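You operate a simulated robot arm through the tools that you are given. There is no shell and no other tool. Be economical: measure what you need, move in short steps, check, and stop when the job is done.

You run a simulated robot arm. Do the job below in one go: nothing can be reset, and whatever is moved stays where it is left.

## Task
Get the lower shaft winding again.
Fine: shut the guard, latch the shaft, close the nip and set the clutch to LOWER, then press START once.

The check looks at the end state, three seconds after you hand in, the way a careful person would. Anything else that was tipped, shoved, dropped, spilled or broken makes it a failure.

## Robot
A 7-joint arm with a two-finger parallel gripper on a trunk, on a base that drives. Base frame: it is fixed to the floor where the robot stands at the start and does not move with it; the origin is under the middle of the robot, x ahead of it, y to its left, z up. Readings come in mm, rad, newtons and seconds.
With the tool pointing down near the work surface it reaches from about 100 to 580 mm from the robot's upright axis, wherever it stands. Its first joint turns from -2.897 to 2.897 rad. Places, roughly: clutch lever [700, 300, 800]; film roll [1250, 500, 500]; gear guard [400, 0, 800]; length dial [600, -300, 1000]; lower latch lever [700, 700, 500]; nip lever [700, 0, 1300]; upper latch lever [700, 700, 1100]; winder start button [600, -200, 900]. Payload 3.43 kg.
The tool frame sits at the grasp point between the pads (the TCP): z along the fingers, y along the line on which they close. The tips reach 34 mm beyond it. Largest opening 128 mm; finger width 24, thickness 12; the body of the gripper, 48 by 130 mm, starts 96 mm behind the TCP.
Orientation is told as [roll, pitch, yaw] about the base's x, y, z axes, in that order, counted from this pose: with the fingers straight down and closing along the base's y, the tool's x points along the base's -x, its y along +y and its z along -z.

## Interface
- The arm moves only by the tool play_rows. Its argument "series" is a list of rows, each an object (a shift or turn left out is 0, a gripper value left out holds the last) with "travel": the shift along the tool's x, y, z in m, a list of three; "rot": the turn, a rotation vector about the tool's x, y, z in rad, a list of three; "gripper": the opening in per cent of the stroke, from 0 (shut) to 100 (fully open). In form: [{"travel": [x, y, z], "rot": [wx, wy, wz], "gripper": gripper}, ...]. A call has 1 to 12 rows; each row shifts and turns the commanded pose from where the row before left it, along the tool's axes as they then stand. Each row takes 0.2 s and may step no farther than 50 mm and 0.15 rad from the row before; otherwise, or with a gripper value out of range, the whole call is refused. A pose out of reach is approached as far as the arm can. The call stops where the force on the tool passes 90 N (or 10 N more than at its start, if that is more) or the arm is blocked; 0.2 s more then pass. Each finger travels about 108 mm/s and halts on what it meets, pressing with about 24 N; the grip force reading is that of the motor and also rises with nothing between the fingers. The clock runs only during rows and for 0.2 s after the last one: add rows that do not move to give the fingers time. The reply holds the time, the measured pose of the TCP, the force on the tool along the base axes, the opening and the grip force, in the units named above and with some noise, with the torque about the TCP (base axes, N m) and any sound that the robot's microphone picked up.
- Cameras (640 x 400 px; columns grow to the right, rows downward): "scene" is now at [-2.4, 149.7, 1574.9]; the picture's right is [0.11, -0.99, 0.00], its down [-0.55, -0.06, -0.84] and it looks along [0.83, 0.09, -0.55] (base axes); focal length 238 px, centre (320, 200). "wrist" rides on the gripper at [76, -11, -160] in the tool frame; the picture's right is [0.15, 0.99, 0.00], its down [-0.88, 0.13, -0.46] and it looks along [-0.45, 0.07, 0.89] (tool axes); focal length 234 px, centre (320, 200). There is no depth. A picture from a camera that has moved, and an enlarged one, comes with that camera's place and axes in the base frame and with its lens.
- camera(camera): a new picture of that camera. No time passes.
- move_column(by): slides the trunk up (or, below 0, down) by that many mm; the arm and the scene camera ride with it, the base frame stays. It gives what a move gives, with no picture.
- roll_base(legs): drives the robot by 1 to 6 legs, each [ahead, left, turn to the left] in mm, mm and rad, along the robot's own axes; the way and the turn of a leg run together, so that a leg with both is an arc; at most 1500 mm and 3.142 rad a leg. The arm and the cameras ride along, it lands a little off, and it stops where it bumps. It gives what a move gives.
- pan_tilt(pan, tilt): turns the head with the scene camera to pan (to the left, within 1.501 rad either way) and tilt (down, from -0.506 to 1.204), counted from straight ahead of the robot. It gives what a move gives.
- close_up(camera, box): a new picture of the part [left, top, right, bottom] of that camera's present view, enlarged. No time passes.
- close_job(): hands the job in; it is judged then, once.

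Go step by step. Nothing tells you exact positions but the pictures and the camera data: compare them with the known pose of the tool, close in by small moves and look again before you grip or let go. The budget is 120 turns and 98 pictures, counting those below and the enlarged ones. Unless the task says otherwise, let go and move clear before handing in.

The tools are called after "Call:" as name(argument=value, ...) on one line, values as JSON. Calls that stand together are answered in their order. play_rows: Moves the arm, as the interface text tells. Its arguments: {"type":"object","properties":{"series":{"type":"array","items":{"type":"object","properties":{"travel":{"type":"array","items":{"type":"number"}},"rot":{"type":"array","items":{"type":"number"}},"gripper":{"type":"number"}}}}},"required":["series"]} The other tools are called the same way: move_column (by) slides the trunk up or down; roll_base (legs) drives the base; pan_tilt (pan, tilt) turns the head that bears the scene camera; camera (camera) takes a picture; close_up (camera, box) takes an enlarged picture of a part of a camera's view; close_job () hands the job in.

At the start:

```text
time: 0.0
tcp_pos: [262.0, 227.1, 1460.2]
tool_rot: [0.0, 0.001, 0.0]
force: [0.1, -0.2, 1.0]
wrist_torque: [0.01, 0.01, 0.0]
gripper_width: 127.8
grasp_force: 0.1
trunk travel left (down, up): [-275.0, 49.0]
robot x, y, heading: [-4.4, -3.2, 0.003]
head pan, tilt: [0.11, 0.581]
```

scene: 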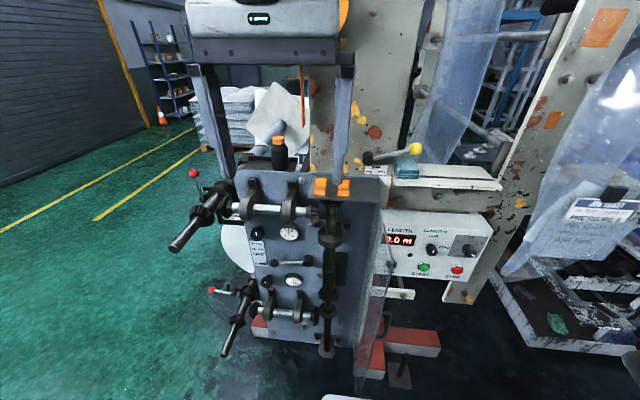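
wrist: 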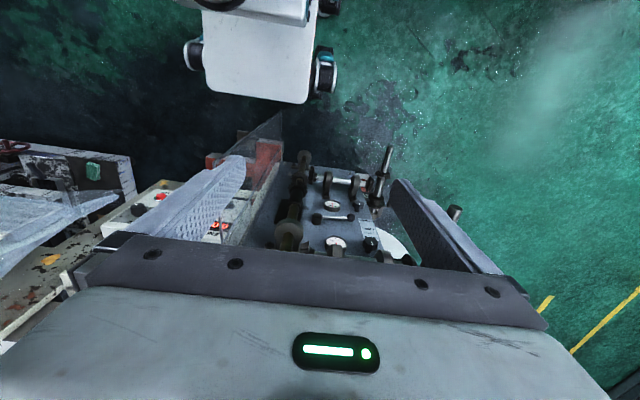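

I see the winder's side plate with two shaft stations, the lever with the yellow knob (nip) and the control box. I'll look closer first.

Call:
close_up(camera="scene", box=[160, 150, 360, 275])

Call:
close_up(camera="scene", box=[190, 250, 390, 375])

Call:
close_up(camera="scene", box=[330, 130, 530, 300])

```text
3.20 times, centred on (260, 212) of scene
camera zoom: at [-2.4, 149.7, 1574.9], right [0.11, -0.99, 0.0], down [-0.55, -0.06, -0.84], along [0.83, 0.09, -0.55], focal length 763 px, centre (512, 160)
```

zoom: 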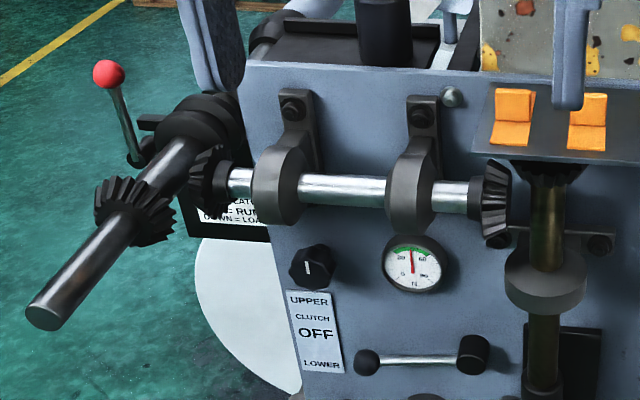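

```text
3.20 times, centred on (290, 312) of scene
camera zoom: at [-2.4, 149.7, 1574.9], right [0.11, -0.99, 0.0], down [-0.55, -0.06, -0.84], along [0.83, 0.09, -0.55], focal length 763 px, centre (416, -160)
```

zoom: 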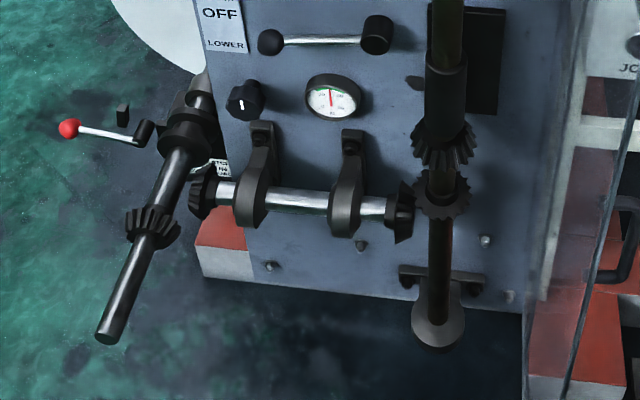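

```text
2.35 times, centred on (430, 215) of scene
camera zoom: at [-2.4, 149.7, 1574.9], right [0.11, -0.99, 0.0], down [-0.55, -0.06, -0.84], along [0.83, 0.09, -0.55], focal length 561 px, centre (61, 165)
```

zoom: 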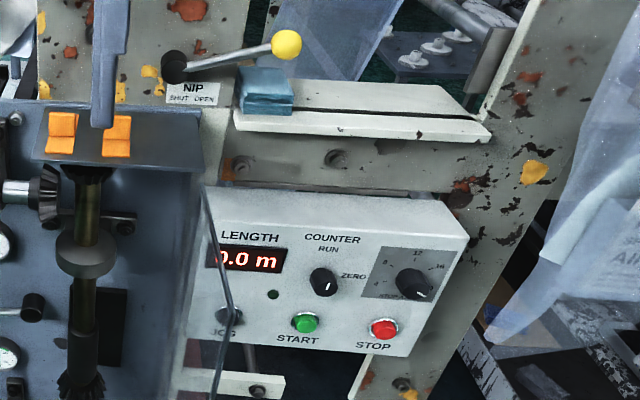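

Next I get a stereo view by lowering the trunk, where the arm is clear of everything.

Call:
move_column(by=-200)

Call:
camera(camera="scene")

Call:
camera(camera="wrist")

```text
time: 2.2
tcp_pos: [262.1, 227.0, 1260.4]
tool_rot: [0.0, 0.0, 0.001]
force: [-0.3, -0.3, -0.7]
wrist_torque: [0.0, -0.01, -0.01]
gripper_width: 128.0
grasp_force: 0.0
trunk travel left (down, up): [-75.0, 249.0]
robot x, y, heading: [0.9, -2.6, -0.001]
head pan, tilt: [0.11, 0.581]
```

```text
92 pictures are left
camera scene: at [-2.4, 149.7, 1375.0], right [0.11, -0.99, 0.0], down [-0.55, -0.06, -0.84], along [0.83, 0.09, -0.55], focal length 238 px, centre (320, 200)
```

scene: 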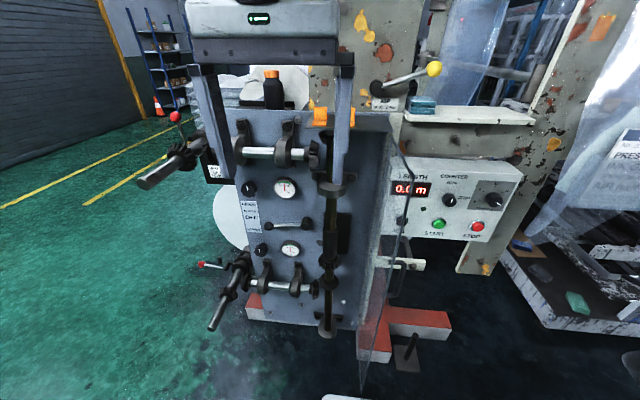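

```text
91 pictures are left
camera wrist: at [185.3, 215.7, 1420.8], right [-0.15, 0.99, 0.0], down [0.88, 0.13, 0.46], along [0.45, 0.07, -0.89], focal length 234 px, centre (320, 200)
```

wrist: 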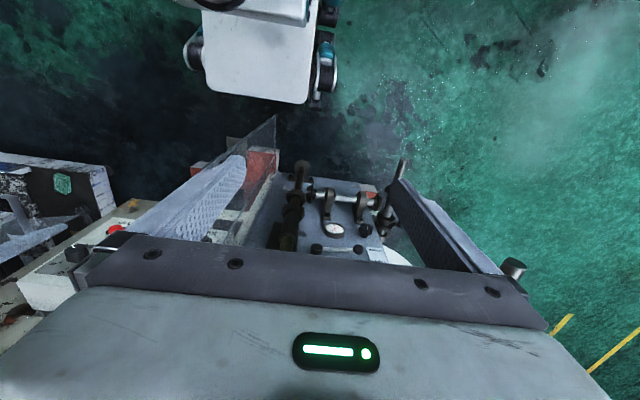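

I have rough stereo positions: nip knob about [669,-48,1325], clutch knob [670,417,800], lower latch knob [728,812,478]. Now zoom in on the guard and the latch.

Call:
close_up(camera="scene", box=[300, 90, 540, 240])

Call:
close_up(camera="scene", box=[290, 200, 480, 400])

Call:
close_up(camera="scene", box=[180, 200, 340, 340])

Call:
close_up(camera="wrist", box=[180, 90, 440, 260])

```text
2.67 times, centred on (420, 165) of scene
camera zoom: at [-2.4, 149.7, 1375.0], right [0.11, -0.99, 0.0], down [-0.55, -0.06, -0.84], along [0.83, 0.09, -0.55], focal length 636 px, centre (53, 293)
```

zoom: 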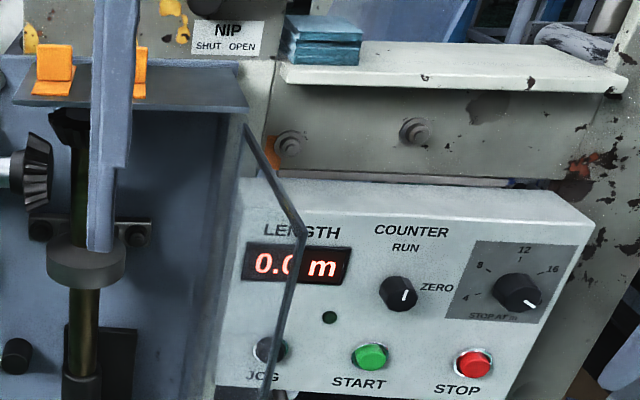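

```text
2.00 times, centred on (385, 300) of scene
camera zoom: at [-2.4, 149.7, 1375.0], right [0.11, -0.99, 0.0], down [-0.55, -0.06, -0.84], along [0.83, 0.09, -0.55], focal length 477 px, centre (190, 0)
```

zoom: 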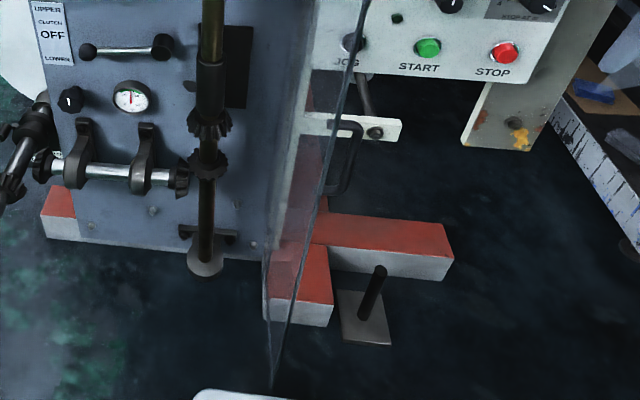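

```text
2.86 times, centred on (260, 270) of scene
camera zoom: at [-2.4, 149.7, 1375.0], right [0.11, -0.99, 0.0], down [-0.55, -0.06, -0.84], along [0.83, 0.09, -0.55], focal length 681 px, centre (491, 0)
```

zoom: 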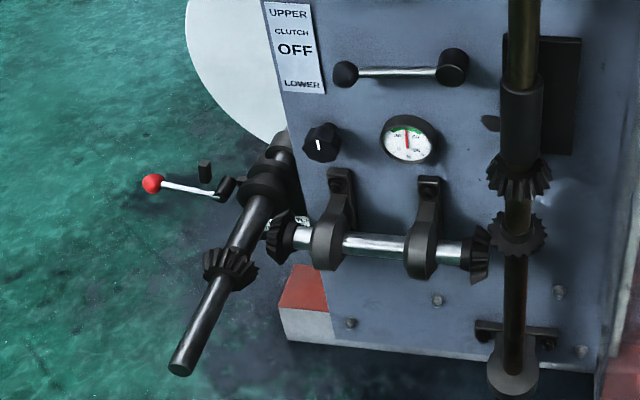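

```text
2.35 times, centred on (310, 175) of wrist
camera zoom: at [185.3, 215.7, 1420.8], right [-0.15, 0.99, 0.0], down [0.88, 0.13, 0.46], along [0.45, 0.07, -0.89], focal length 551 px, centre (344, 259)
```

zoom: 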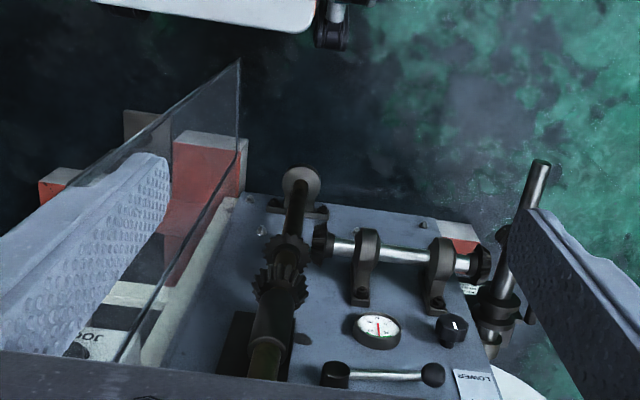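

The guard's hinge is about [548,40] with its free edge at [358,34], top z≈1193. It must swing toward +y, so I move the closed fingers to its -y side near the top.

Call:
play_rows(series=[{"travel": [0, -0.044, 0], "gripper": 0}, {"travel": [0, -0.044, 0]}, {"travel": [0, -0.044, 0]}, {"travel": [0, -0.044, 0]}, {"travel": [0, -0.044, 0]}, {"travel": [0, -0.044, 0]}, {"travel": [0, -0.044, 0]}, {"travel": [-0.045, 0, 0]}, {"travel": [-0.045, 0, 0]}, {"travel": [-0.045, 0, 0]}])

Call:
camera(camera="scene")

Call:
camera(camera="wrist")

```text
time: 4.4
tcp_pos: [397.9, -78.9, 1263.8]
tool_rot: [-0.001, 0.0, 0.002]
force: [0.3, -0.1, 0.4]
wrist_torque: [-0.01, -0.04, -0.01]
gripper_width: 0.0
grasp_force: 24.1
trunk travel left (down, up): [-75.0, 249.0]
robot x, y, heading: [-2.0, -2.1, -0.002]
head pan, tilt: [0.11, 0.581]
```

```text
86 pictures are left
camera scene: at [-2.5, 149.7, 1374.9], right [0.11, -0.99, 0.0], down [-0.55, -0.06, -0.84], along [0.83, 0.09, -0.55], focal length 238 px, centre (320, 200)
```

scene: 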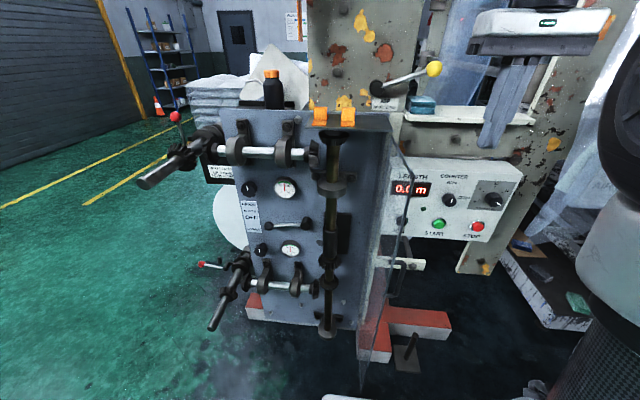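

```text
85 pictures are left
camera wrist: at [322.0, -89.9, 1423.9], right [-0.15, 0.99, 0.0], down [0.88, 0.13, 0.46], along [0.45, 0.07, -0.89], focal length 234 px, centre (320, 200)
```

wrist: 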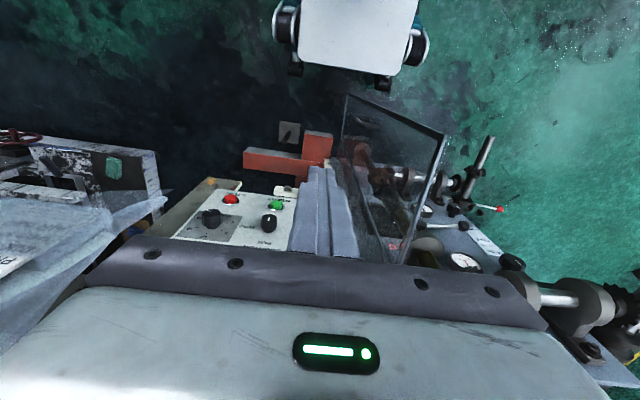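

Now lower beside the guard, touch it, and begin the swing along the arc.

Call:
play_rows(series=[{"travel": [0, 0, 0.037]}, {"travel": [0, 0, 0.037]}, {"travel": [0, 0, 0.037]}, {"travel": [0, 0.035, 0]}, {"travel": [0, 0.035, 0]}, {"travel": [0, 0.035, 0]}, {"travel": [-0.001, 0.02, 0]}, {"travel": [-0.001, 0.02, 0]}, {"travel": [-0.006, 0.019, 0]}, {"travel": [-0.006, 0.019, 0]}])

Call:
camera(camera="scene")

```text
time: 6.6
tcp_pos: [411.8, 101.5, 1149.0]
tool_rot: [0.001, 0.002, 0.0]
force: [-1.2, 0.3, -0.4]
wrist_torque: [0.0, -0.04, -0.02]
gripper_width: 0.3
grasp_force: 24.3
trunk travel left (down, up): [-75.0, 249.0]
robot x, y, heading: [-3.8, 2.7, -0.004]
head pan, tilt: [0.11, 0.581]
```

```text
84 pictures are left
camera scene: at [-2.5, 149.7, 1374.9], right [0.11, -0.99, 0.0], down [-0.55, -0.06, -0.84], along [0.83, 0.09, -0.55], focal length 238 px, centre (320, 200)
```

scene: 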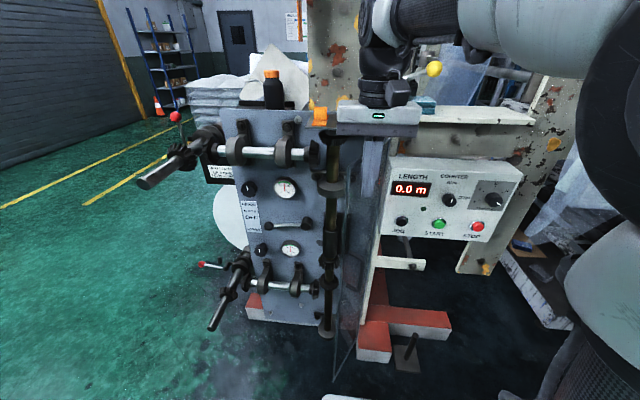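

The guard is swinging freely. I'll continue round to closed.

Call:
play_rows(series=[{"travel": [-0.01, 0.017, 0]}, {"travel": [-0.011, 0.017, 0]}, {"travel": [-0.014, 0.014, 0]}, {"travel": [-0.015, 0.013, 0]}, {"travel": [-0.017, 0.01, 0]}, {"travel": [-0.018, 0.008, 0]}, {"travel": [-0.015, 0.005, 0]}, {"travel": [-0.01, 0.003, 0]}])

Call:
camera(camera="scene")

```text
time: 8.4
tcp_pos: [522.4, 190.9, 1150.7]
tool_rot: [-0.002, -0.001, 0.0]
force: [0.1, 0.4, 0.7]
wrist_torque: [0.01, 0.01, -0.01]
gripper_width: 0.1
grasp_force: 23.6
trunk travel left (down, up): [-75.0, 249.0]
robot x, y, heading: [1.8, 3.2, -0.001]
head pan, tilt: [0.11, 0.581]
```

```text
83 pictures are left
camera scene: at [-2.4, 149.8, 1374.9], right [0.11, -0.99, 0.0], down [-0.55, -0.06, -0.84], along [0.83, 0.09, -0.55], focal length 238 px, centre (320, 200)
```

scene: 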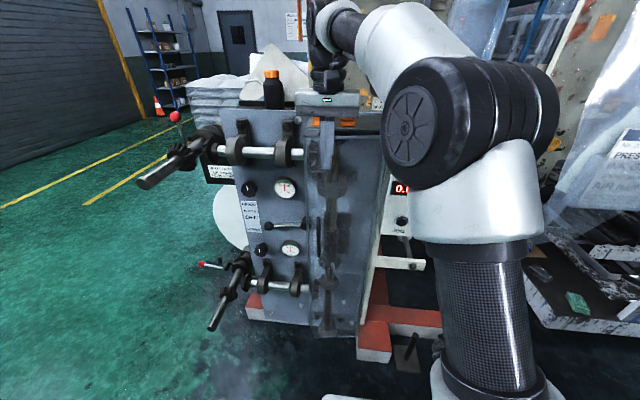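

The guard is almost shut. I push gently in +x until it seats.

Call:
play_rows(series=[{"travel": [-0.005, 0, 0]}, {"travel": [-0.005, 0, 0]}, {"travel": [-0.005, 0, 0]}])

Call:
close_up(camera="scene", box=[260, 80, 440, 350])

Call:
camera(camera="wrist")

```text
time: 9.2
tcp_pos: [535.9, 188.5, 1148.3]
tool_rot: [0.0, 0.001, 0.0]
force: [0.7, 0.6, -0.8]
wrist_torque: [-0.02, 0.0, 0.01]
gripper_width: 0.0
grasp_force: 23.8
trunk travel left (down, up): [-75.0, 249.0]
robot x, y, heading: [0.2, 1.7, 0.003]
head pan, tilt: [0.11, 0.581]
```

```text
1.48 times, centred on (350, 215) of scene
camera zoom: at [-2.4, 149.7, 1374.9], right [0.11, -0.99, 0.0], down [-0.55, -0.06, -0.84], along [0.83, 0.09, -0.55], focal length 353 px, centre (276, 178)
```

zoom: 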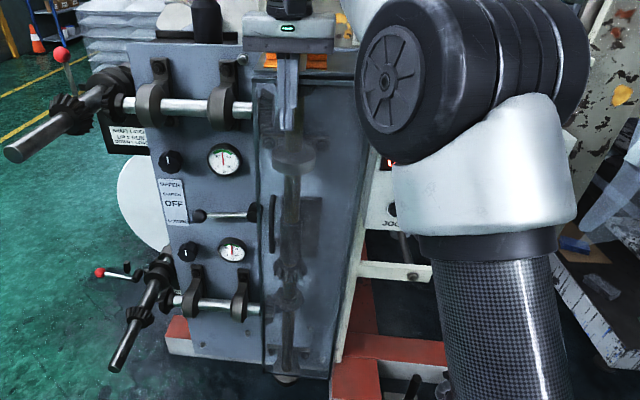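

```text
81 pictures are left
camera wrist: at [459.6, 178.4, 1309.7], right [-0.15, 0.99, 0.0], down [0.88, 0.13, 0.46], along [0.45, 0.07, -0.89], focal length 234 px, centre (320, 200)
```

wrist: 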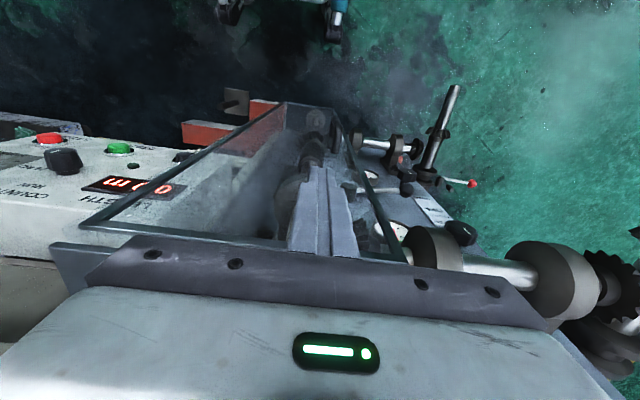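

Call:
play_rows(series=[{"travel": [-0.005, 0, 0]}, {"travel": [-0.005, 0, 0]}, {"travel": [-0.005, 0, 0]}])

Call:
camera(camera="wrist")

```text
time: 10.0
tcp_pos: [546.0, 188.2, 1150.1]
tool_rot: [-0.001, 0.012, 0.005]
force: [-38.9, -6.5, -18.4]
wrist_torque: [0.44, -1.59, -0.4]
gripper_width: 0.0
grasp_force: 24.3
trunk travel left (down, up): [-75.0, 249.0]
robot x, y, heading: [0.3, 2.3, -0.002]
head pan, tilt: [0.11, 0.581]
```

```text
80 pictures are left
camera wrist: at [470.3, 178.1, 1311.2], right [-0.15, 0.99, 0.0], down [0.88, 0.13, 0.45], along [0.44, 0.07, -0.89], focal length 234 px, centre (320, 200)
```

wrist: 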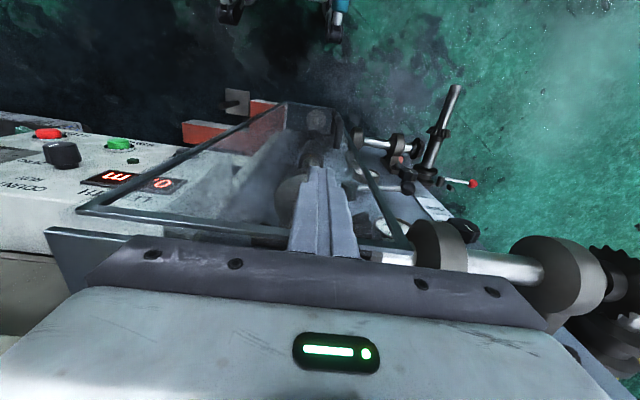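

Firm contact: the guard is seated. I back off toward -x and check that it stays.

Call:
play_rows(series=[{"travel": [0.01, 0, 0]}, {"travel": [0.03, 0, 0]}, {"travel": [0.045, 0, 0]}, {"travel": [0.045, 0, 0]}, {"travel": [0.045, 0, 0]}, {"travel": [0.045, 0, 0]}, {"travel": [0, 0, -0.04]}, {"travel": [0, 0, -0.04]}])

Call:
camera(camera="scene")

Call:
camera(camera="wrist")

```text
time: 11.8
tcp_pos: [330.6, 190.1, 1230.7]
tool_rot: [0.0, -0.001, -0.001]
force: [-0.4, -0.6, -0.1]
wrist_torque: [-0.01, -0.01, 0.0]
gripper_width: 0.0
grasp_force: 24.2
trunk travel left (down, up): [-75.0, 249.0]
robot x, y, heading: [-1.7, -2.2, -0.001]
head pan, tilt: [0.11, 0.581]
```

```text
79 pictures are left
camera scene: at [-2.4, 149.7, 1374.8], right [0.11, -0.99, 0.0], down [-0.55, -0.06, -0.84], along [0.83, 0.09, -0.55], focal length 238 px, centre (320, 200)
```

scene: 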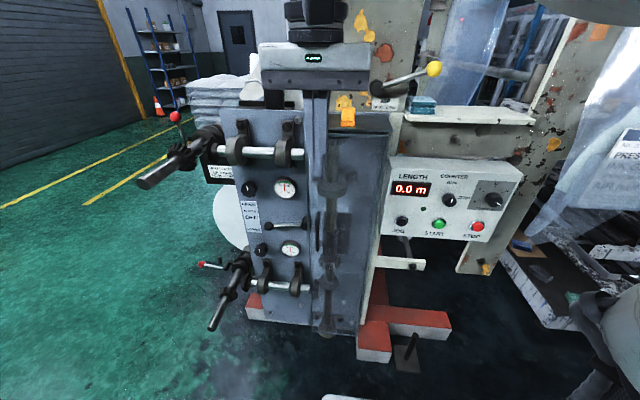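

```text
78 pictures are left
camera wrist: at [254.3, 179.9, 1389.9], right [-0.15, 0.99, 0.0], down [0.88, 0.13, 0.46], along [0.45, 0.07, -0.89], focal length 234 px, centre (320, 200)
```

wrist: 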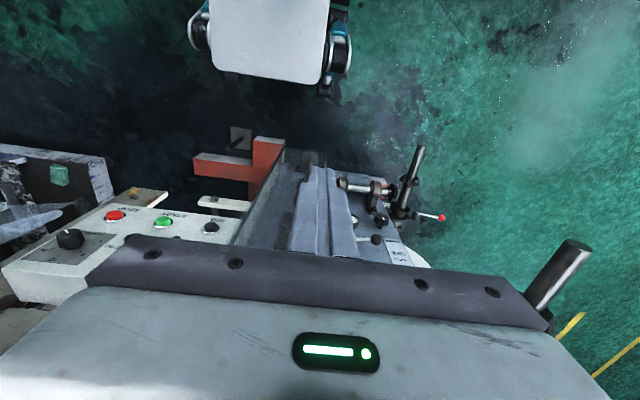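

The guard stays shut. Next I drive left so the clutch and the latch come within reach.

Call:
roll_base(legs=[[0, 400, 0]])

Call:
pan_tilt(pan=0.1, tilt=0.7)

Call:
camera(camera="scene")

```text
time: 16.2
tcp_pos: [329.3, 596.9, 1230.1]
tool_rot: [0.001, -0.001, 0.005]
force: [-0.2, 0.2, 0.3]
wrist_torque: [-0.02, -0.01, 0.04]
gripper_width: 0.0
grasp_force: 23.8
trunk travel left (down, up): [-75.0, 249.0]
robot x, y, heading: [-0.5, 400.2, 0.004]
head pan, tilt: [0.11, 0.581]
```

```text
time: 16.9
tcp_pos: [328.6, 596.5, 1228.2]
tool_rot: [0.0, -0.002, 0.007]
force: [-0.4, -0.4, -0.8]
wrist_torque: [-0.04, -0.02, -0.02]
gripper_width: 0.0
grasp_force: 23.8
trunk travel left (down, up): [-75.0, 249.0]
robot x, y, heading: [1.2, 402.9, 0.011]
head pan, tilt: [0.099, 0.7]
```

```text
77 pictures are left
camera scene: at [-8.4, 552.2, 1364.6], right [0.11, -0.99, 0.0], down [-0.64, -0.07, -0.77], along [0.76, 0.08, -0.64], focal length 238 px, centre (320, 200)
```

scene: 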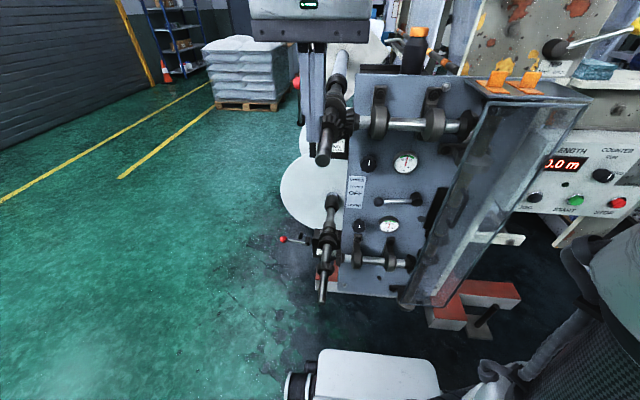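

Call:
close_up(camera="scene", box=[270, 70, 430, 170])

Call:
close_up(camera="scene", box=[260, 160, 440, 310])

```text
4.00 times, centred on (350, 120) of scene
camera zoom: at [-8.4, 552.2, 1364.6], right [0.11, -0.99, 0.0], down [-0.64, -0.07, -0.77], along [0.76, 0.08, -0.64], focal length 953 px, centre (200, 520)
```

zoom: 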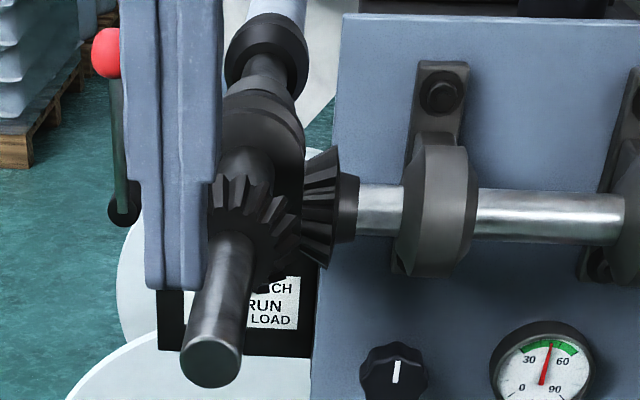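

```text
2.67 times, centred on (350, 235) of scene
camera zoom: at [-8.4, 552.2, 1364.6], right [0.11, -0.99, 0.0], down [-0.64, -0.07, -0.77], along [0.76, 0.08, -0.64], focal length 636 px, centre (240, 107)
```

zoom: 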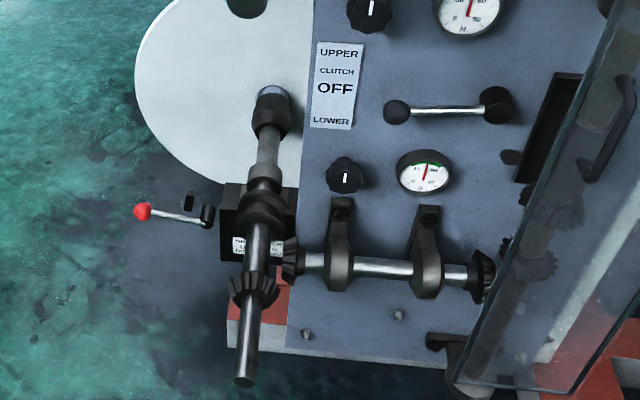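

The bars end near x≈435 at y≈594. I bring the tool to a free spot in front of the clutch at y≈410 and then tilt it forward.

Call:
play_rows(series=[{"travel": [0, -0.0465, 0]}, {"travel": [0, -0.0465, 0]}, {"travel": [0, -0.0465, 0]}, {"travel": [0, -0.0465, 0]}, {"travel": [-0.04, 0, 0]}, {"travel": [-0.04, 0, 0]}, {"travel": [-0.04, 0, 0]}, {"travel": [0, 0, 0.045]}, {"travel": [0, 0, 0.045]}, {"travel": [0, 0, 0.045]}, {"travel": [0, 0, 0.045]}])

Call:
play_rows(series=[{"rot": [0, -0.13, 0]}, {"rot": [0, -0.13, 0]}, {"rot": [0, -0.13, 0]}, {"rot": [0, -0.13, 0]}, {"rot": [0, -0.13, 0]}, {"rot": [0, -0.13, 0]}, {"rot": [0, -0.13, 0]}, {"rot": [0, -0.13, 0]}])

Call:
camera(camera="scene")

Call:
camera(camera="wrist")

```text
time: 19.3
tcp_pos: [447.6, 411.6, 1046.9]
tool_rot: [0.001, -0.001, 0.007]
force: [-0.1, -1.0, 0.0]
wrist_torque: [0.01, 0.01, -0.02]
gripper_width: 0.0
grasp_force: 23.3
trunk travel left (down, up): [-75.0, 249.0]
robot x, y, heading: [-2.0, 402.0, 0.005]
head pan, tilt: [0.099, 0.7]
```

```text
time: 21.1
tcp_pos: [450.8, 413.3, 1051.1]
tool_rot: [0.0, -1.038, 0.007]
force: [-0.3, -0.2, 0.4]
wrist_torque: [-0.03, 0.0, 0.0]
gripper_width: 0.0
grasp_force: 23.3
trunk travel left (down, up): [-75.0, 249.0]
robot x, y, heading: [-1.3, 402.4, 0.013]
head pan, tilt: [0.099, 0.7]
```

```text
74 pictures are left
camera scene: at [-8.4, 552.2, 1364.6], right [0.11, -0.99, 0.0], down [-0.64, -0.07, -0.76], along [0.76, 0.08, -0.64], focal length 238 px, centre (320, 200)
```

scene: 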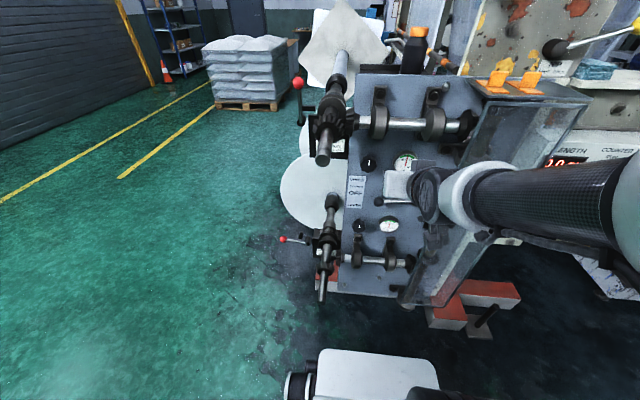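

```text
73 pictures are left
camera wrist: at [274.2, 399.1, 1066.3], right [-0.08, 0.99, -0.13], down [0.05, 0.13, 0.99], along [1.0, 0.07, -0.06], focal length 234 px, centre (320, 200)
```

wrist: 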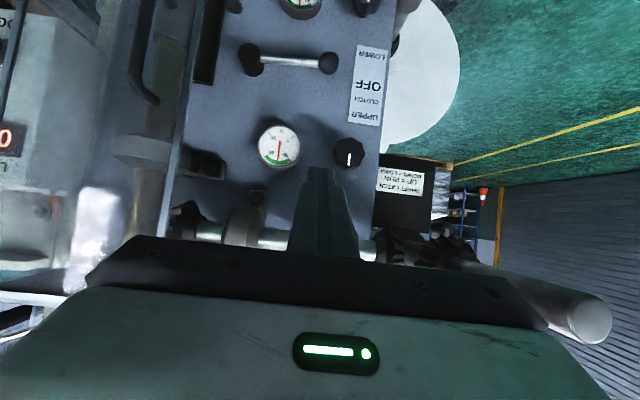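

The wrist view confirms the clutch knob at about [670,408,801]. I move to just above it.

Call:
play_rows(series=[{"travel": [0.0077, -0.0008, 0.0423]}, {"travel": [0.0077, -0.0008, 0.0423]}, {"travel": [0.0077, -0.0008, 0.0423]}, {"travel": [0.0077, -0.0008, 0.0423]}, {"travel": [0.0077, -0.0008, 0.0423]}, {"travel": [0.0077, -0.0008, 0.0423]}, {"travel": [0.0077, -0.0008, 0.0423]}])

Call:
camera(camera="wrist")

Call:
close_up(camera="scene", box=[320, 130, 480, 230])

```text
time: 22.8
tcp_pos: [666.2, 408.6, 860.8]
tool_rot: [0.0, -1.049, 0.005]
force: [-75.2, -1.6, 47.1]
wrist_torque: [-0.13, -1.2, -0.05]
gripper_width: 0.0
grasp_force: 24.0
trunk travel left (down, up): [-75.0, 249.0]
robot x, y, heading: [-0.7, 403.6, 0.008]
head pan, tilt: [0.099, 0.7]
stopped in row 7: the force on the tool passed its limit at 113 N (the readings are from after the stop); the commanded pose is now the measured one
```

```text
72 pictures are left
camera wrist: at [489.3, 396.2, 876.1], right [-0.08, 0.99, -0.13], down [0.04, 0.13, 0.99], along [1.0, 0.07, -0.05], focal length 234 px, centre (320, 200)
```

wrist: 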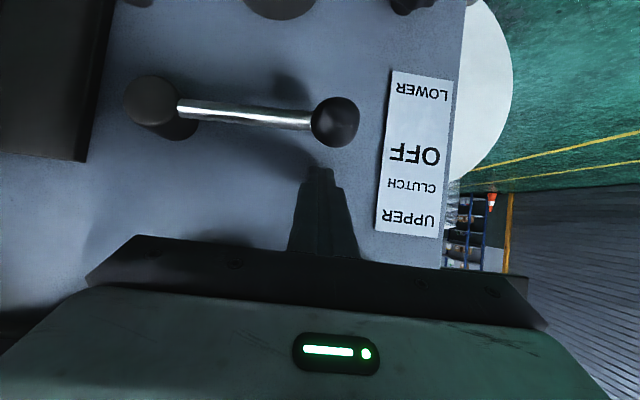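

```text
4.00 times, centred on (400, 180) of scene
camera zoom: at [-19.8, 552.1, 1365.4], right [0.11, -0.99, 0.0], down [-0.63, -0.07, -0.77], along [0.77, 0.08, -0.64], focal length 953 px, centre (0, 280)
```

zoom: 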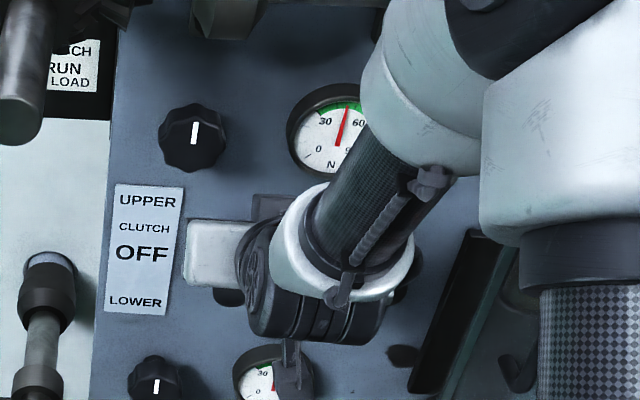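

The plate is at x≈700, so the tip touched it; I back off, flatten the tool, and then come down on the knob.

Call:
play_rows(series=[{"travel": [0, 0, -0.02]}, {"rot": [0, -0.15, 0]}, {"rot": [0, -0.15, 0]}, {}])

Call:
camera(camera="wrist")

```text
time: 23.8
tcp_pos: [655.9, 409.3, 862.8]
tool_rot: [0.0, -1.337, 0.007]
force: [-0.4, 0.2, 0.1]
wrist_torque: [0.01, -0.07, -0.01]
gripper_width: 0.0
grasp_force: 23.9
trunk travel left (down, up): [-75.0, 249.0]
robot x, y, heading: [-0.1, 406.2, 0.007]
head pan, tilt: [0.099, 0.7]
```

```text
70 pictures are left
camera wrist: at [482.3, 396.3, 826.3], right [-0.04, 0.99, -0.14], down [-0.24, 0.13, 0.96], along [0.97, 0.07, 0.23], focal length 234 px, centre (320, 200)
```

wrist: 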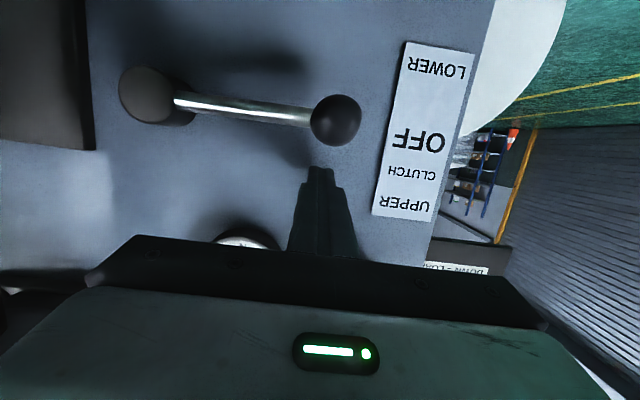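

Call:
play_rows(series=[{"travel": [0.0102, 0, 0.0003]}, {"travel": [0.0097, 0, 0.0023]}, {"travel": [0.0097, 0, 0.0023]}, {"travel": [0.0097, -0.001, 0.0023]}, {"travel": [0.0097, -0.002, 0.0023]}, {"travel": [0.0097, -0.003, 0.0023]}])

Call:
camera(camera="wrist")

```text
time: 25.2
tcp_pos: [654.0, 402.7, 803.9]
tool_rot: [0.0, -1.339, 0.006]
force: [0.8, -0.3, -0.9]
wrist_torque: [0.03, 0.01, 0.0]
gripper_width: 0.1
grasp_force: 24.2
trunk travel left (down, up): [-75.0, 249.0]
robot x, y, heading: [-2.8, 404.4, 0.007]
head pan, tilt: [0.099, 0.7]
```

```text
69 pictures are left
camera wrist: at [479.7, 390.0, 767.1], right [-0.04, 0.99, -0.14], down [-0.24, 0.13, 0.96], along [0.97, 0.07, 0.23], focal length 234 px, centre (320, 200)
```

wrist: 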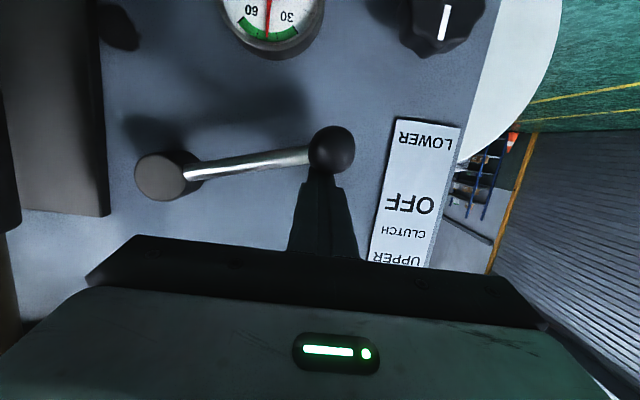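

The lever is moving easily, so I keep pushing down along its arc.

Call:
play_rows(series=[{"travel": [0.0097, -0.003, 0.0023]}, {"travel": [0.0097, -0.004, 0.0023]}, {"travel": [0.0097, -0.005, 0.0023]}])

Call:
camera(camera="wrist")

```text
time: 26.0
tcp_pos: [654.9, 391.2, 774.6]
tool_rot: [0.002, -1.34, 0.004]
force: [-0.1, 1.0, 3.7]
wrist_torque: [0.03, -0.08, -0.04]
gripper_width: 0.0
grasp_force: 24.3
trunk travel left (down, up): [-75.0, 249.0]
robot x, y, heading: [-1.5, 405.6, 0.005]
head pan, tilt: [0.099, 0.7]
```

```text
68 pictures are left
camera wrist: at [480.8, 379.1, 738.0], right [-0.04, 0.99, -0.14], down [-0.24, 0.13, 0.96], along [0.97, 0.07, 0.24], focal length 234 px, centre (320, 200)
```

wrist: 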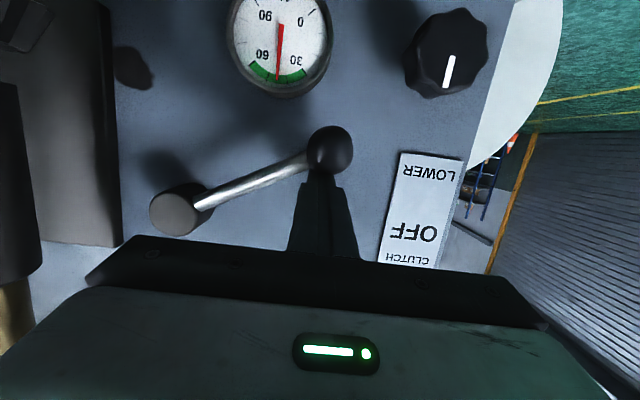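

Call:
play_rows(series=[{"travel": [0.0058, -0.003, 0.0014]}, {"travel": [0.0058, -0.003, 0.0014]}])

```text
time: 26.6
tcp_pos: [656.2, 387.9, 772.9]
tool_rot: [0.002, -1.367, 0.009]
force: [-0.1, 12.9, 48.0]
wrist_torque: [0.28, -0.29, 0.07]
gripper_width: 0.1
grasp_force: 24.4
trunk travel left (down, up): [-75.0, 249.0]
robot x, y, heading: [-6.5, 406.0, 0.002]
head pan, tilt: [0.099, 0.7]
```

The hard stop at about 30° is reached. I retreat up and back and check that the lever stays.

Call:
play_rows(series=[{"travel": [-0.02, 0, -0.005]}, {"travel": [-0.01, 0, -0.045]}, {"travel": [-0.01, 0, -0.045]}, {"travel": [0, 0, -0.045]}, {"travel": [0, 0, -0.045]}])

Call:
camera(camera="wrist")

Call:
camera(camera="scene")

```text
time: 27.8
tcp_pos: [504.3, 378.7, 833.2]
tool_rot: [-0.005, -1.336, 0.008]
force: [0.4, 0.0, 0.1]
wrist_torque: [-0.03, 0.02, 0.0]
gripper_width: 0.0
grasp_force: 23.8
out of reach, approached as far as the arm can: row 5
trunk travel left (down, up): [-75.0, 249.0]
robot x, y, heading: [-0.9, 404.6, 0.006]
head pan, tilt: [0.099, 0.7]
```

```text
67 pictures are left
camera wrist: at [330.9, 367.1, 797.2], right [-0.04, 0.99, -0.14], down [-0.24, 0.13, 0.96], along [0.97, 0.07, 0.23], focal length 234 px, centre (320, 200)
```

wrist: 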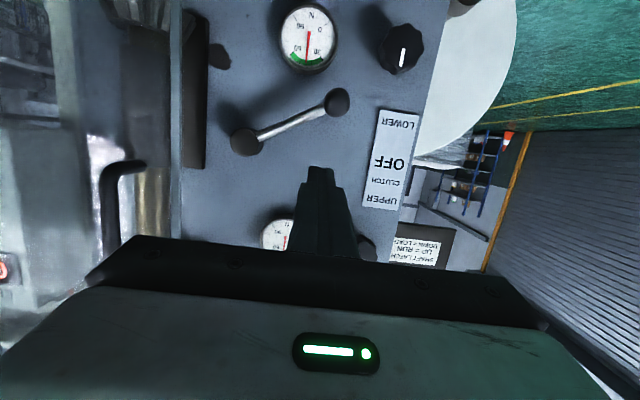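

```text
66 pictures are left
camera scene: at [-9.8, 552.2, 1364.5], right [0.11, -0.99, 0.0], down [-0.64, -0.07, -0.77], along [0.76, 0.08, -0.64], focal length 238 px, centre (320, 200)
```

scene: 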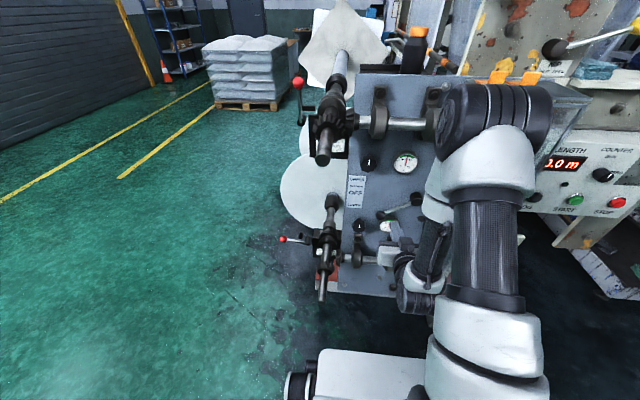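

The clutch sits at LOWER, and the label confirms latch UP = RUN. I retract the arm to a vertical pose clear of the bars before driving left.

Call:
play_rows(series=[{"travel": [-0.04, 0.007, -0.0206]}, {"travel": [-0.04, 0.007, -0.0206]}, {"travel": [-0.04, 0.007, -0.0206]}, {"travel": [-0.04, 0.007, -0.0206]}, {"travel": [-0.04, 0.007, -0.0206]}])

Call:
play_rows(series=[{"rot": [0, 0.1336, 0]}, {"rot": [0, 0.1336, 0]}, {"rot": [0, 0.1336, 0]}, {"rot": [0, 0.1336, 0]}, {"rot": [0, 0.1336, 0]}, {"rot": [0, 0.1336, 0]}, {"rot": [0, 0.1336, 0]}, {"rot": [0, 0.1336, 0]}, {"rot": [0, 0.1336, 0]}, {"rot": [0, 0.1336, 0]}])

Call:
play_rows(series=[{"travel": [0.04, 0, -0.03]}, {"travel": [0.04, 0, -0.03]}, {"travel": [0.04, 0, -0.03]}])

```text
time: 29.0
tcp_pos: [520.3, 412.0, 1042.6]
tool_rot: [0.001, -1.334, 0.002]
force: [0.0, 0.4, -0.3]
wrist_torque: [0.02, -0.02, -0.01]
gripper_width: 0.3
grasp_force: 24.0
out of reach, approached as far as the arm can: row 1, 2, 3, 4
trunk travel left (down, up): [-75.0, 249.0]
robot x, y, heading: [-2.7, 404.9, 0.011]
head pan, tilt: [0.099, 0.7]
```

```text
time: 31.2
tcp_pos: [520.1, 412.5, 1042.1]
tool_rot: [0.0, 0.0, 0.005]
force: [-0.6, -0.1, -0.1]
wrist_torque: [0.0, 0.0, 0.0]
gripper_width: 0.4
grasp_force: 24.6
trunk travel left (down, up): [-75.0, 249.0]
robot x, y, heading: [-5.0, 399.3, 0.012]
head pan, tilt: [0.099, 0.7]
```

```text
time: 32.0
tcp_pos: [399.2, 412.6, 1130.8]
tool_rot: [0.0, -0.003, 0.004]
force: [1.0, 0.5, -0.3]
wrist_torque: [-0.01, 0.02, -0.01]
gripper_width: 0.0
grasp_force: 24.1
trunk travel left (down, up): [-75.0, 249.0]
robot x, y, heading: [-3.3, 402.8, 0.005]
head pan, tilt: [0.099, 0.7]
```

Call:
play_rows(series=[{"travel": [0.045, 0, -0.03]}, {"travel": [0.045, 0, -0.03]}])

Call:
roll_base(legs=[[0, 400, 0]])

Call:
camera(camera="scene")

Call:
camera(camera="wrist")

```text
refused: row 1 steps farther than a row can; nothing moved
```

```text
time: 36.5
tcp_pos: [396.7, 824.2, 1129.9]
tool_rot: [0.001, -0.002, 0.008]
force: [0.2, -0.5, 0.6]
wrist_torque: [0.0, -0.01, 0.0]
gripper_width: 0.2
grasp_force: 23.7
trunk travel left (down, up): [-75.0, 249.0]
robot x, y, heading: [-9.8, 814.8, 0.004]
head pan, tilt: [0.099, 0.7]
```

```text
65 pictures are left
camera scene: at [-12.8, 964.0, 1364.6], right [0.11, -0.99, 0.0], down [-0.64, -0.07, -0.76], along [0.76, 0.08, -0.64], focal length 238 px, centre (320, 200)
```

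scene: 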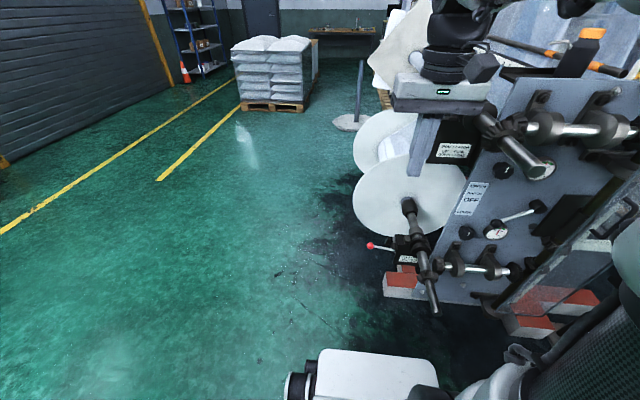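

```text
64 pictures are left
camera wrist: at [320.1, 813.2, 1290.4], right [-0.15, 0.99, 0.0], down [0.88, 0.14, 0.46], along [0.45, 0.07, -0.89], focal length 234 px, centre (320, 200)
```

wrist: 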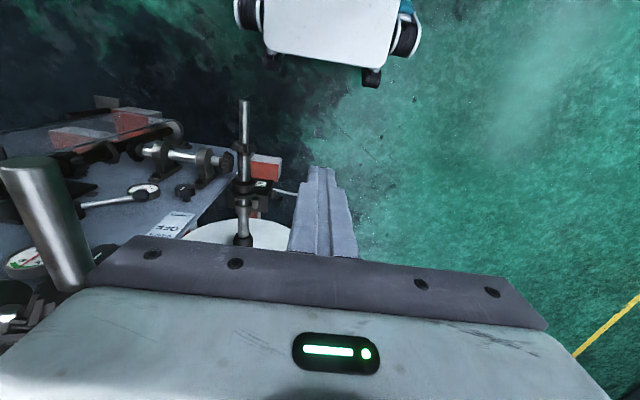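

Position of the lower knob is confirmed at about [726,811,478]. I drive ahead 100 mm and lower the trunk fully.

Call:
roll_base(legs=[[100, 0, 0]])

Call:
move_column(by=-75)

Call:
play_rows(series=[{"travel": [0, 0, 0.045]}, {"travel": [0, 0, 0.045]}, {"travel": [0, 0, 0.045]}, {"travel": [0, 0, 0.045]}, {"travel": [0, 0, 0.045]}, {"travel": [0, 0, 0.045]}, {"travel": [0, 0, 0.045]}, {"travel": [0, 0, 0.045]}])

```text
time: 37.6
tcp_pos: [495.5, 826.1, 1130.0]
tool_rot: [-0.002, -0.003, 0.006]
force: [0.0, 0.3, -0.6]
wrist_torque: [0.0, 0.0, 0.0]
gripper_width: 0.2
grasp_force: 24.2
trunk travel left (down, up): [-75.0, 249.0]
robot x, y, heading: [92.6, 818.9, 0.004]
head pan, tilt: [0.099, 0.7]
```

```text
time: 38.7
tcp_pos: [495.6, 825.2, 1054.4]
tool_rot: [0.0, -0.001, 0.007]
force: [-0.1, -0.4, -0.4]
wrist_torque: [0.02, 0.06, -0.02]
gripper_width: 0.0
grasp_force: 23.8
trunk travel left (down, up): [0.0, 324.0]
robot x, y, heading: [95.7, 814.1, 0.008]
head pan, tilt: [0.099, 0.7]
```

```text
time: 40.5
tcp_pos: [494.7, 822.9, 696.4]
tool_rot: [-0.001, -0.003, 0.008]
force: [0.0, -0.7, -0.2]
wrist_torque: [0.0, 0.0, 0.02]
gripper_width: 0.0
grasp_force: 24.4
trunk travel left (down, up): [0.0, 324.0]
robot x, y, heading: [91.4, 816.2, 0.008]
head pan, tilt: [0.099, 0.7]
```

Call:
play_rows(series=[{"rot": [0, -0.14, 0]}, {"rot": [0, -0.14, 0]}, {"rot": [0, -0.14, 0]}, {"rot": [0, -0.14, 0]}, {"rot": [0, -0.14, 0]}, {"rot": [0, -0.14, 0]}, {"rot": [0, -0.14, 0]}, {"rot": [0, -0.14, 0]}])

Call:
camera(camera="wrist")

Call:
camera(camera="scene")

```text
time: 42.3
tcp_pos: [567.0, 828.5, 679.6]
tool_rot: [0.0, -1.124, 0.007]
force: [-0.3, 1.1, 0.1]
wrist_torque: [-0.01, 0.01, 0.03]
gripper_width: 0.0
grasp_force: 24.0
out of reach, approached as far as the arm can: row 4, 5, 6, 7
trunk travel left (down, up): [0.0, 324.0]
robot x, y, heading: [94.9, 819.2, 0.009]
head pan, tilt: [0.099, 0.7]
```

```text
63 pictures are left
camera wrist: at [390.4, 816.9, 681.0], right [-0.07, 0.99, -0.13], down [-0.03, 0.13, 0.99], along [1.0, 0.07, 0.02], focal length 234 px, centre (320, 200)
```

wrist: 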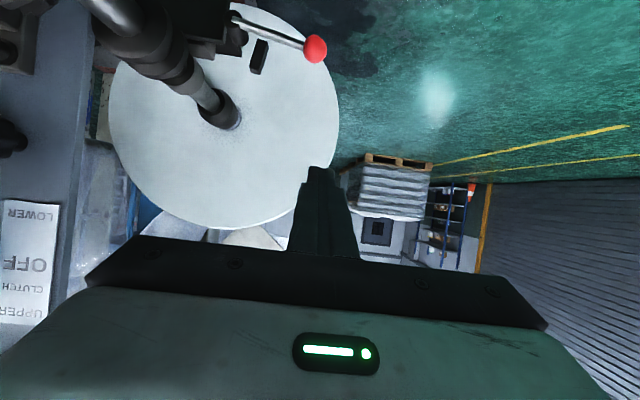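

```text
62 pictures are left
camera scene: at [85.4, 964.8, 1289.6], right [0.11, -0.99, 0.0], down [-0.64, -0.07, -0.77], along [0.76, 0.08, -0.64], focal length 238 px, centre (320, 200)
```

scene: 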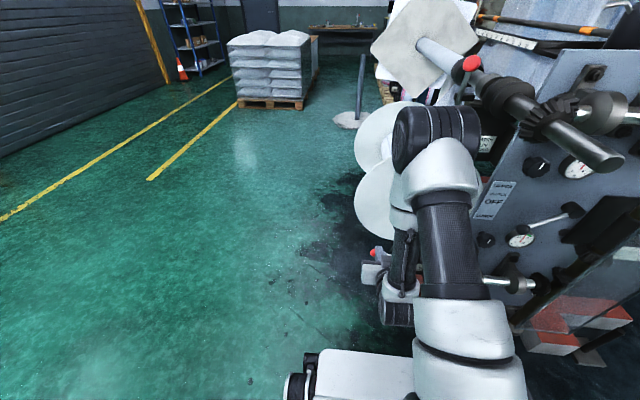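

Knob confirmed at about [726,808,478]. I descend in front of it and then slide the fingers beneath it.

Call:
play_rows(series=[{"travel": [0.0342, -0.0027, 0.0225]}, {"travel": [0.0342, -0.0027, 0.0225]}, {"travel": [0.0342, -0.0027, 0.0225]}, {"travel": [0.0342, -0.0027, 0.0225]}, {"travel": [0.0342, -0.0027, 0.0225]}, {"travel": [0.0342, -0.0027, 0.0225]}])

Call:
camera(camera="wrist")

Call:
camera(camera="scene")

```text
time: 43.7
tcp_pos: [601.8, 811.7, 435.7]
tool_rot: [-0.002, -1.121, 0.009]
force: [0.1, -0.2, -0.2]
wrist_torque: [0.01, 0.04, -0.04]
gripper_width: 0.1
grasp_force: 23.8
trunk travel left (down, up): [0.0, 324.0]
robot x, y, heading: [90.7, 818.5, 0.009]
head pan, tilt: [0.099, 0.7]
```

```text
61 pictures are left
camera wrist: at [423.8, 798.4, 437.7], right [-0.07, 0.99, -0.13], down [-0.03, 0.13, 0.99], along [1.0, 0.07, 0.02], focal length 234 px, centre (320, 200)
```

wrist: 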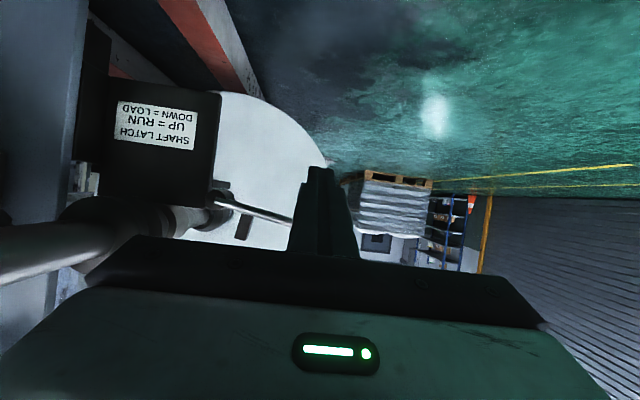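

```text
60 pictures are left
camera scene: at [85.4, 964.8, 1289.6], right [0.11, -0.99, 0.0], down [-0.64, -0.07, -0.77], along [0.76, 0.08, -0.64], focal length 238 px, centre (320, 200)
```

scene: 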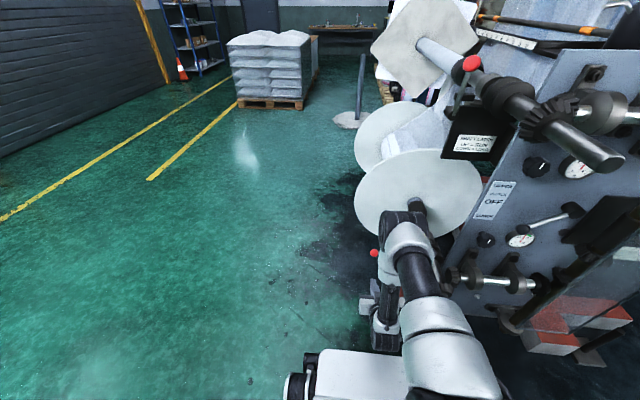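

Call:
play_rows(series=[{"travel": [-0.012, -0.001, 0.0247]}, {"travel": [-0.012, -0.001, 0.0247]}, {"travel": [-0.012, -0.001, 0.0247]}])

Call:
camera(camera="wrist")

Call:
close_up(camera="scene", box=[330, 210, 470, 330])

```text
time: 44.5
tcp_pos: [684.3, 810.6, 436.0]
tool_rot: [-0.001, -1.121, 0.008]
force: [-0.1, 0.7, 0.2]
wrist_torque: [0.0, 0.01, 0.03]
gripper_width: 0.0
grasp_force: 23.8
trunk travel left (down, up): [0.0, 324.0]
robot x, y, heading: [93.1, 818.7, 0.011]
head pan, tilt: [0.099, 0.7]
```

```text
59 pictures are left
camera wrist: at [507.3, 798.2, 438.3], right [-0.07, 0.99, -0.13], down [-0.03, 0.13, 0.99], along [1.0, 0.07, 0.02], focal length 234 px, centre (320, 200)
```

wrist: 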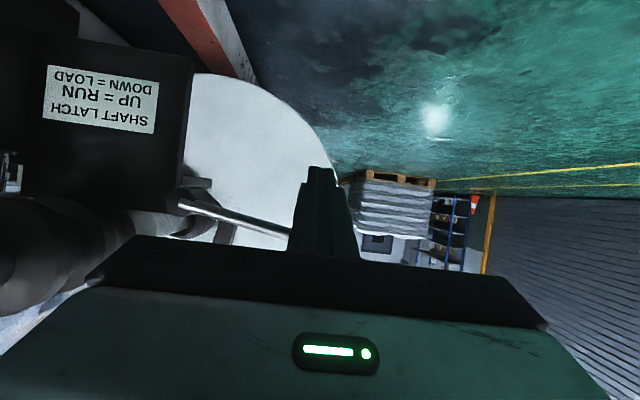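

```text
3.33 times, centred on (400, 270) of scene
camera zoom: at [85.5, 964.8, 1289.5], right [0.11, -0.99, 0.0], down [-0.64, -0.07, -0.76], along [0.76, 0.08, -0.64], focal length 794 px, centre (53, -33)
```

zoom: 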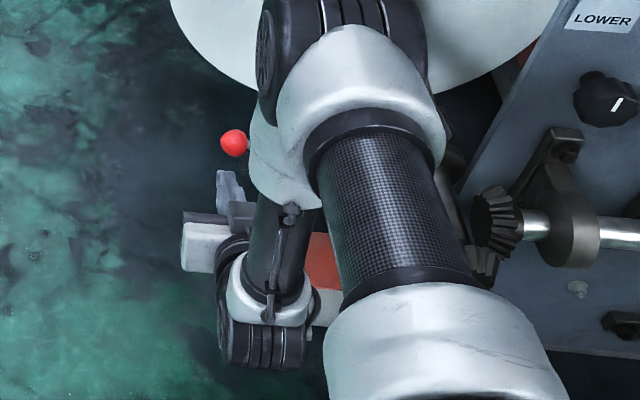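

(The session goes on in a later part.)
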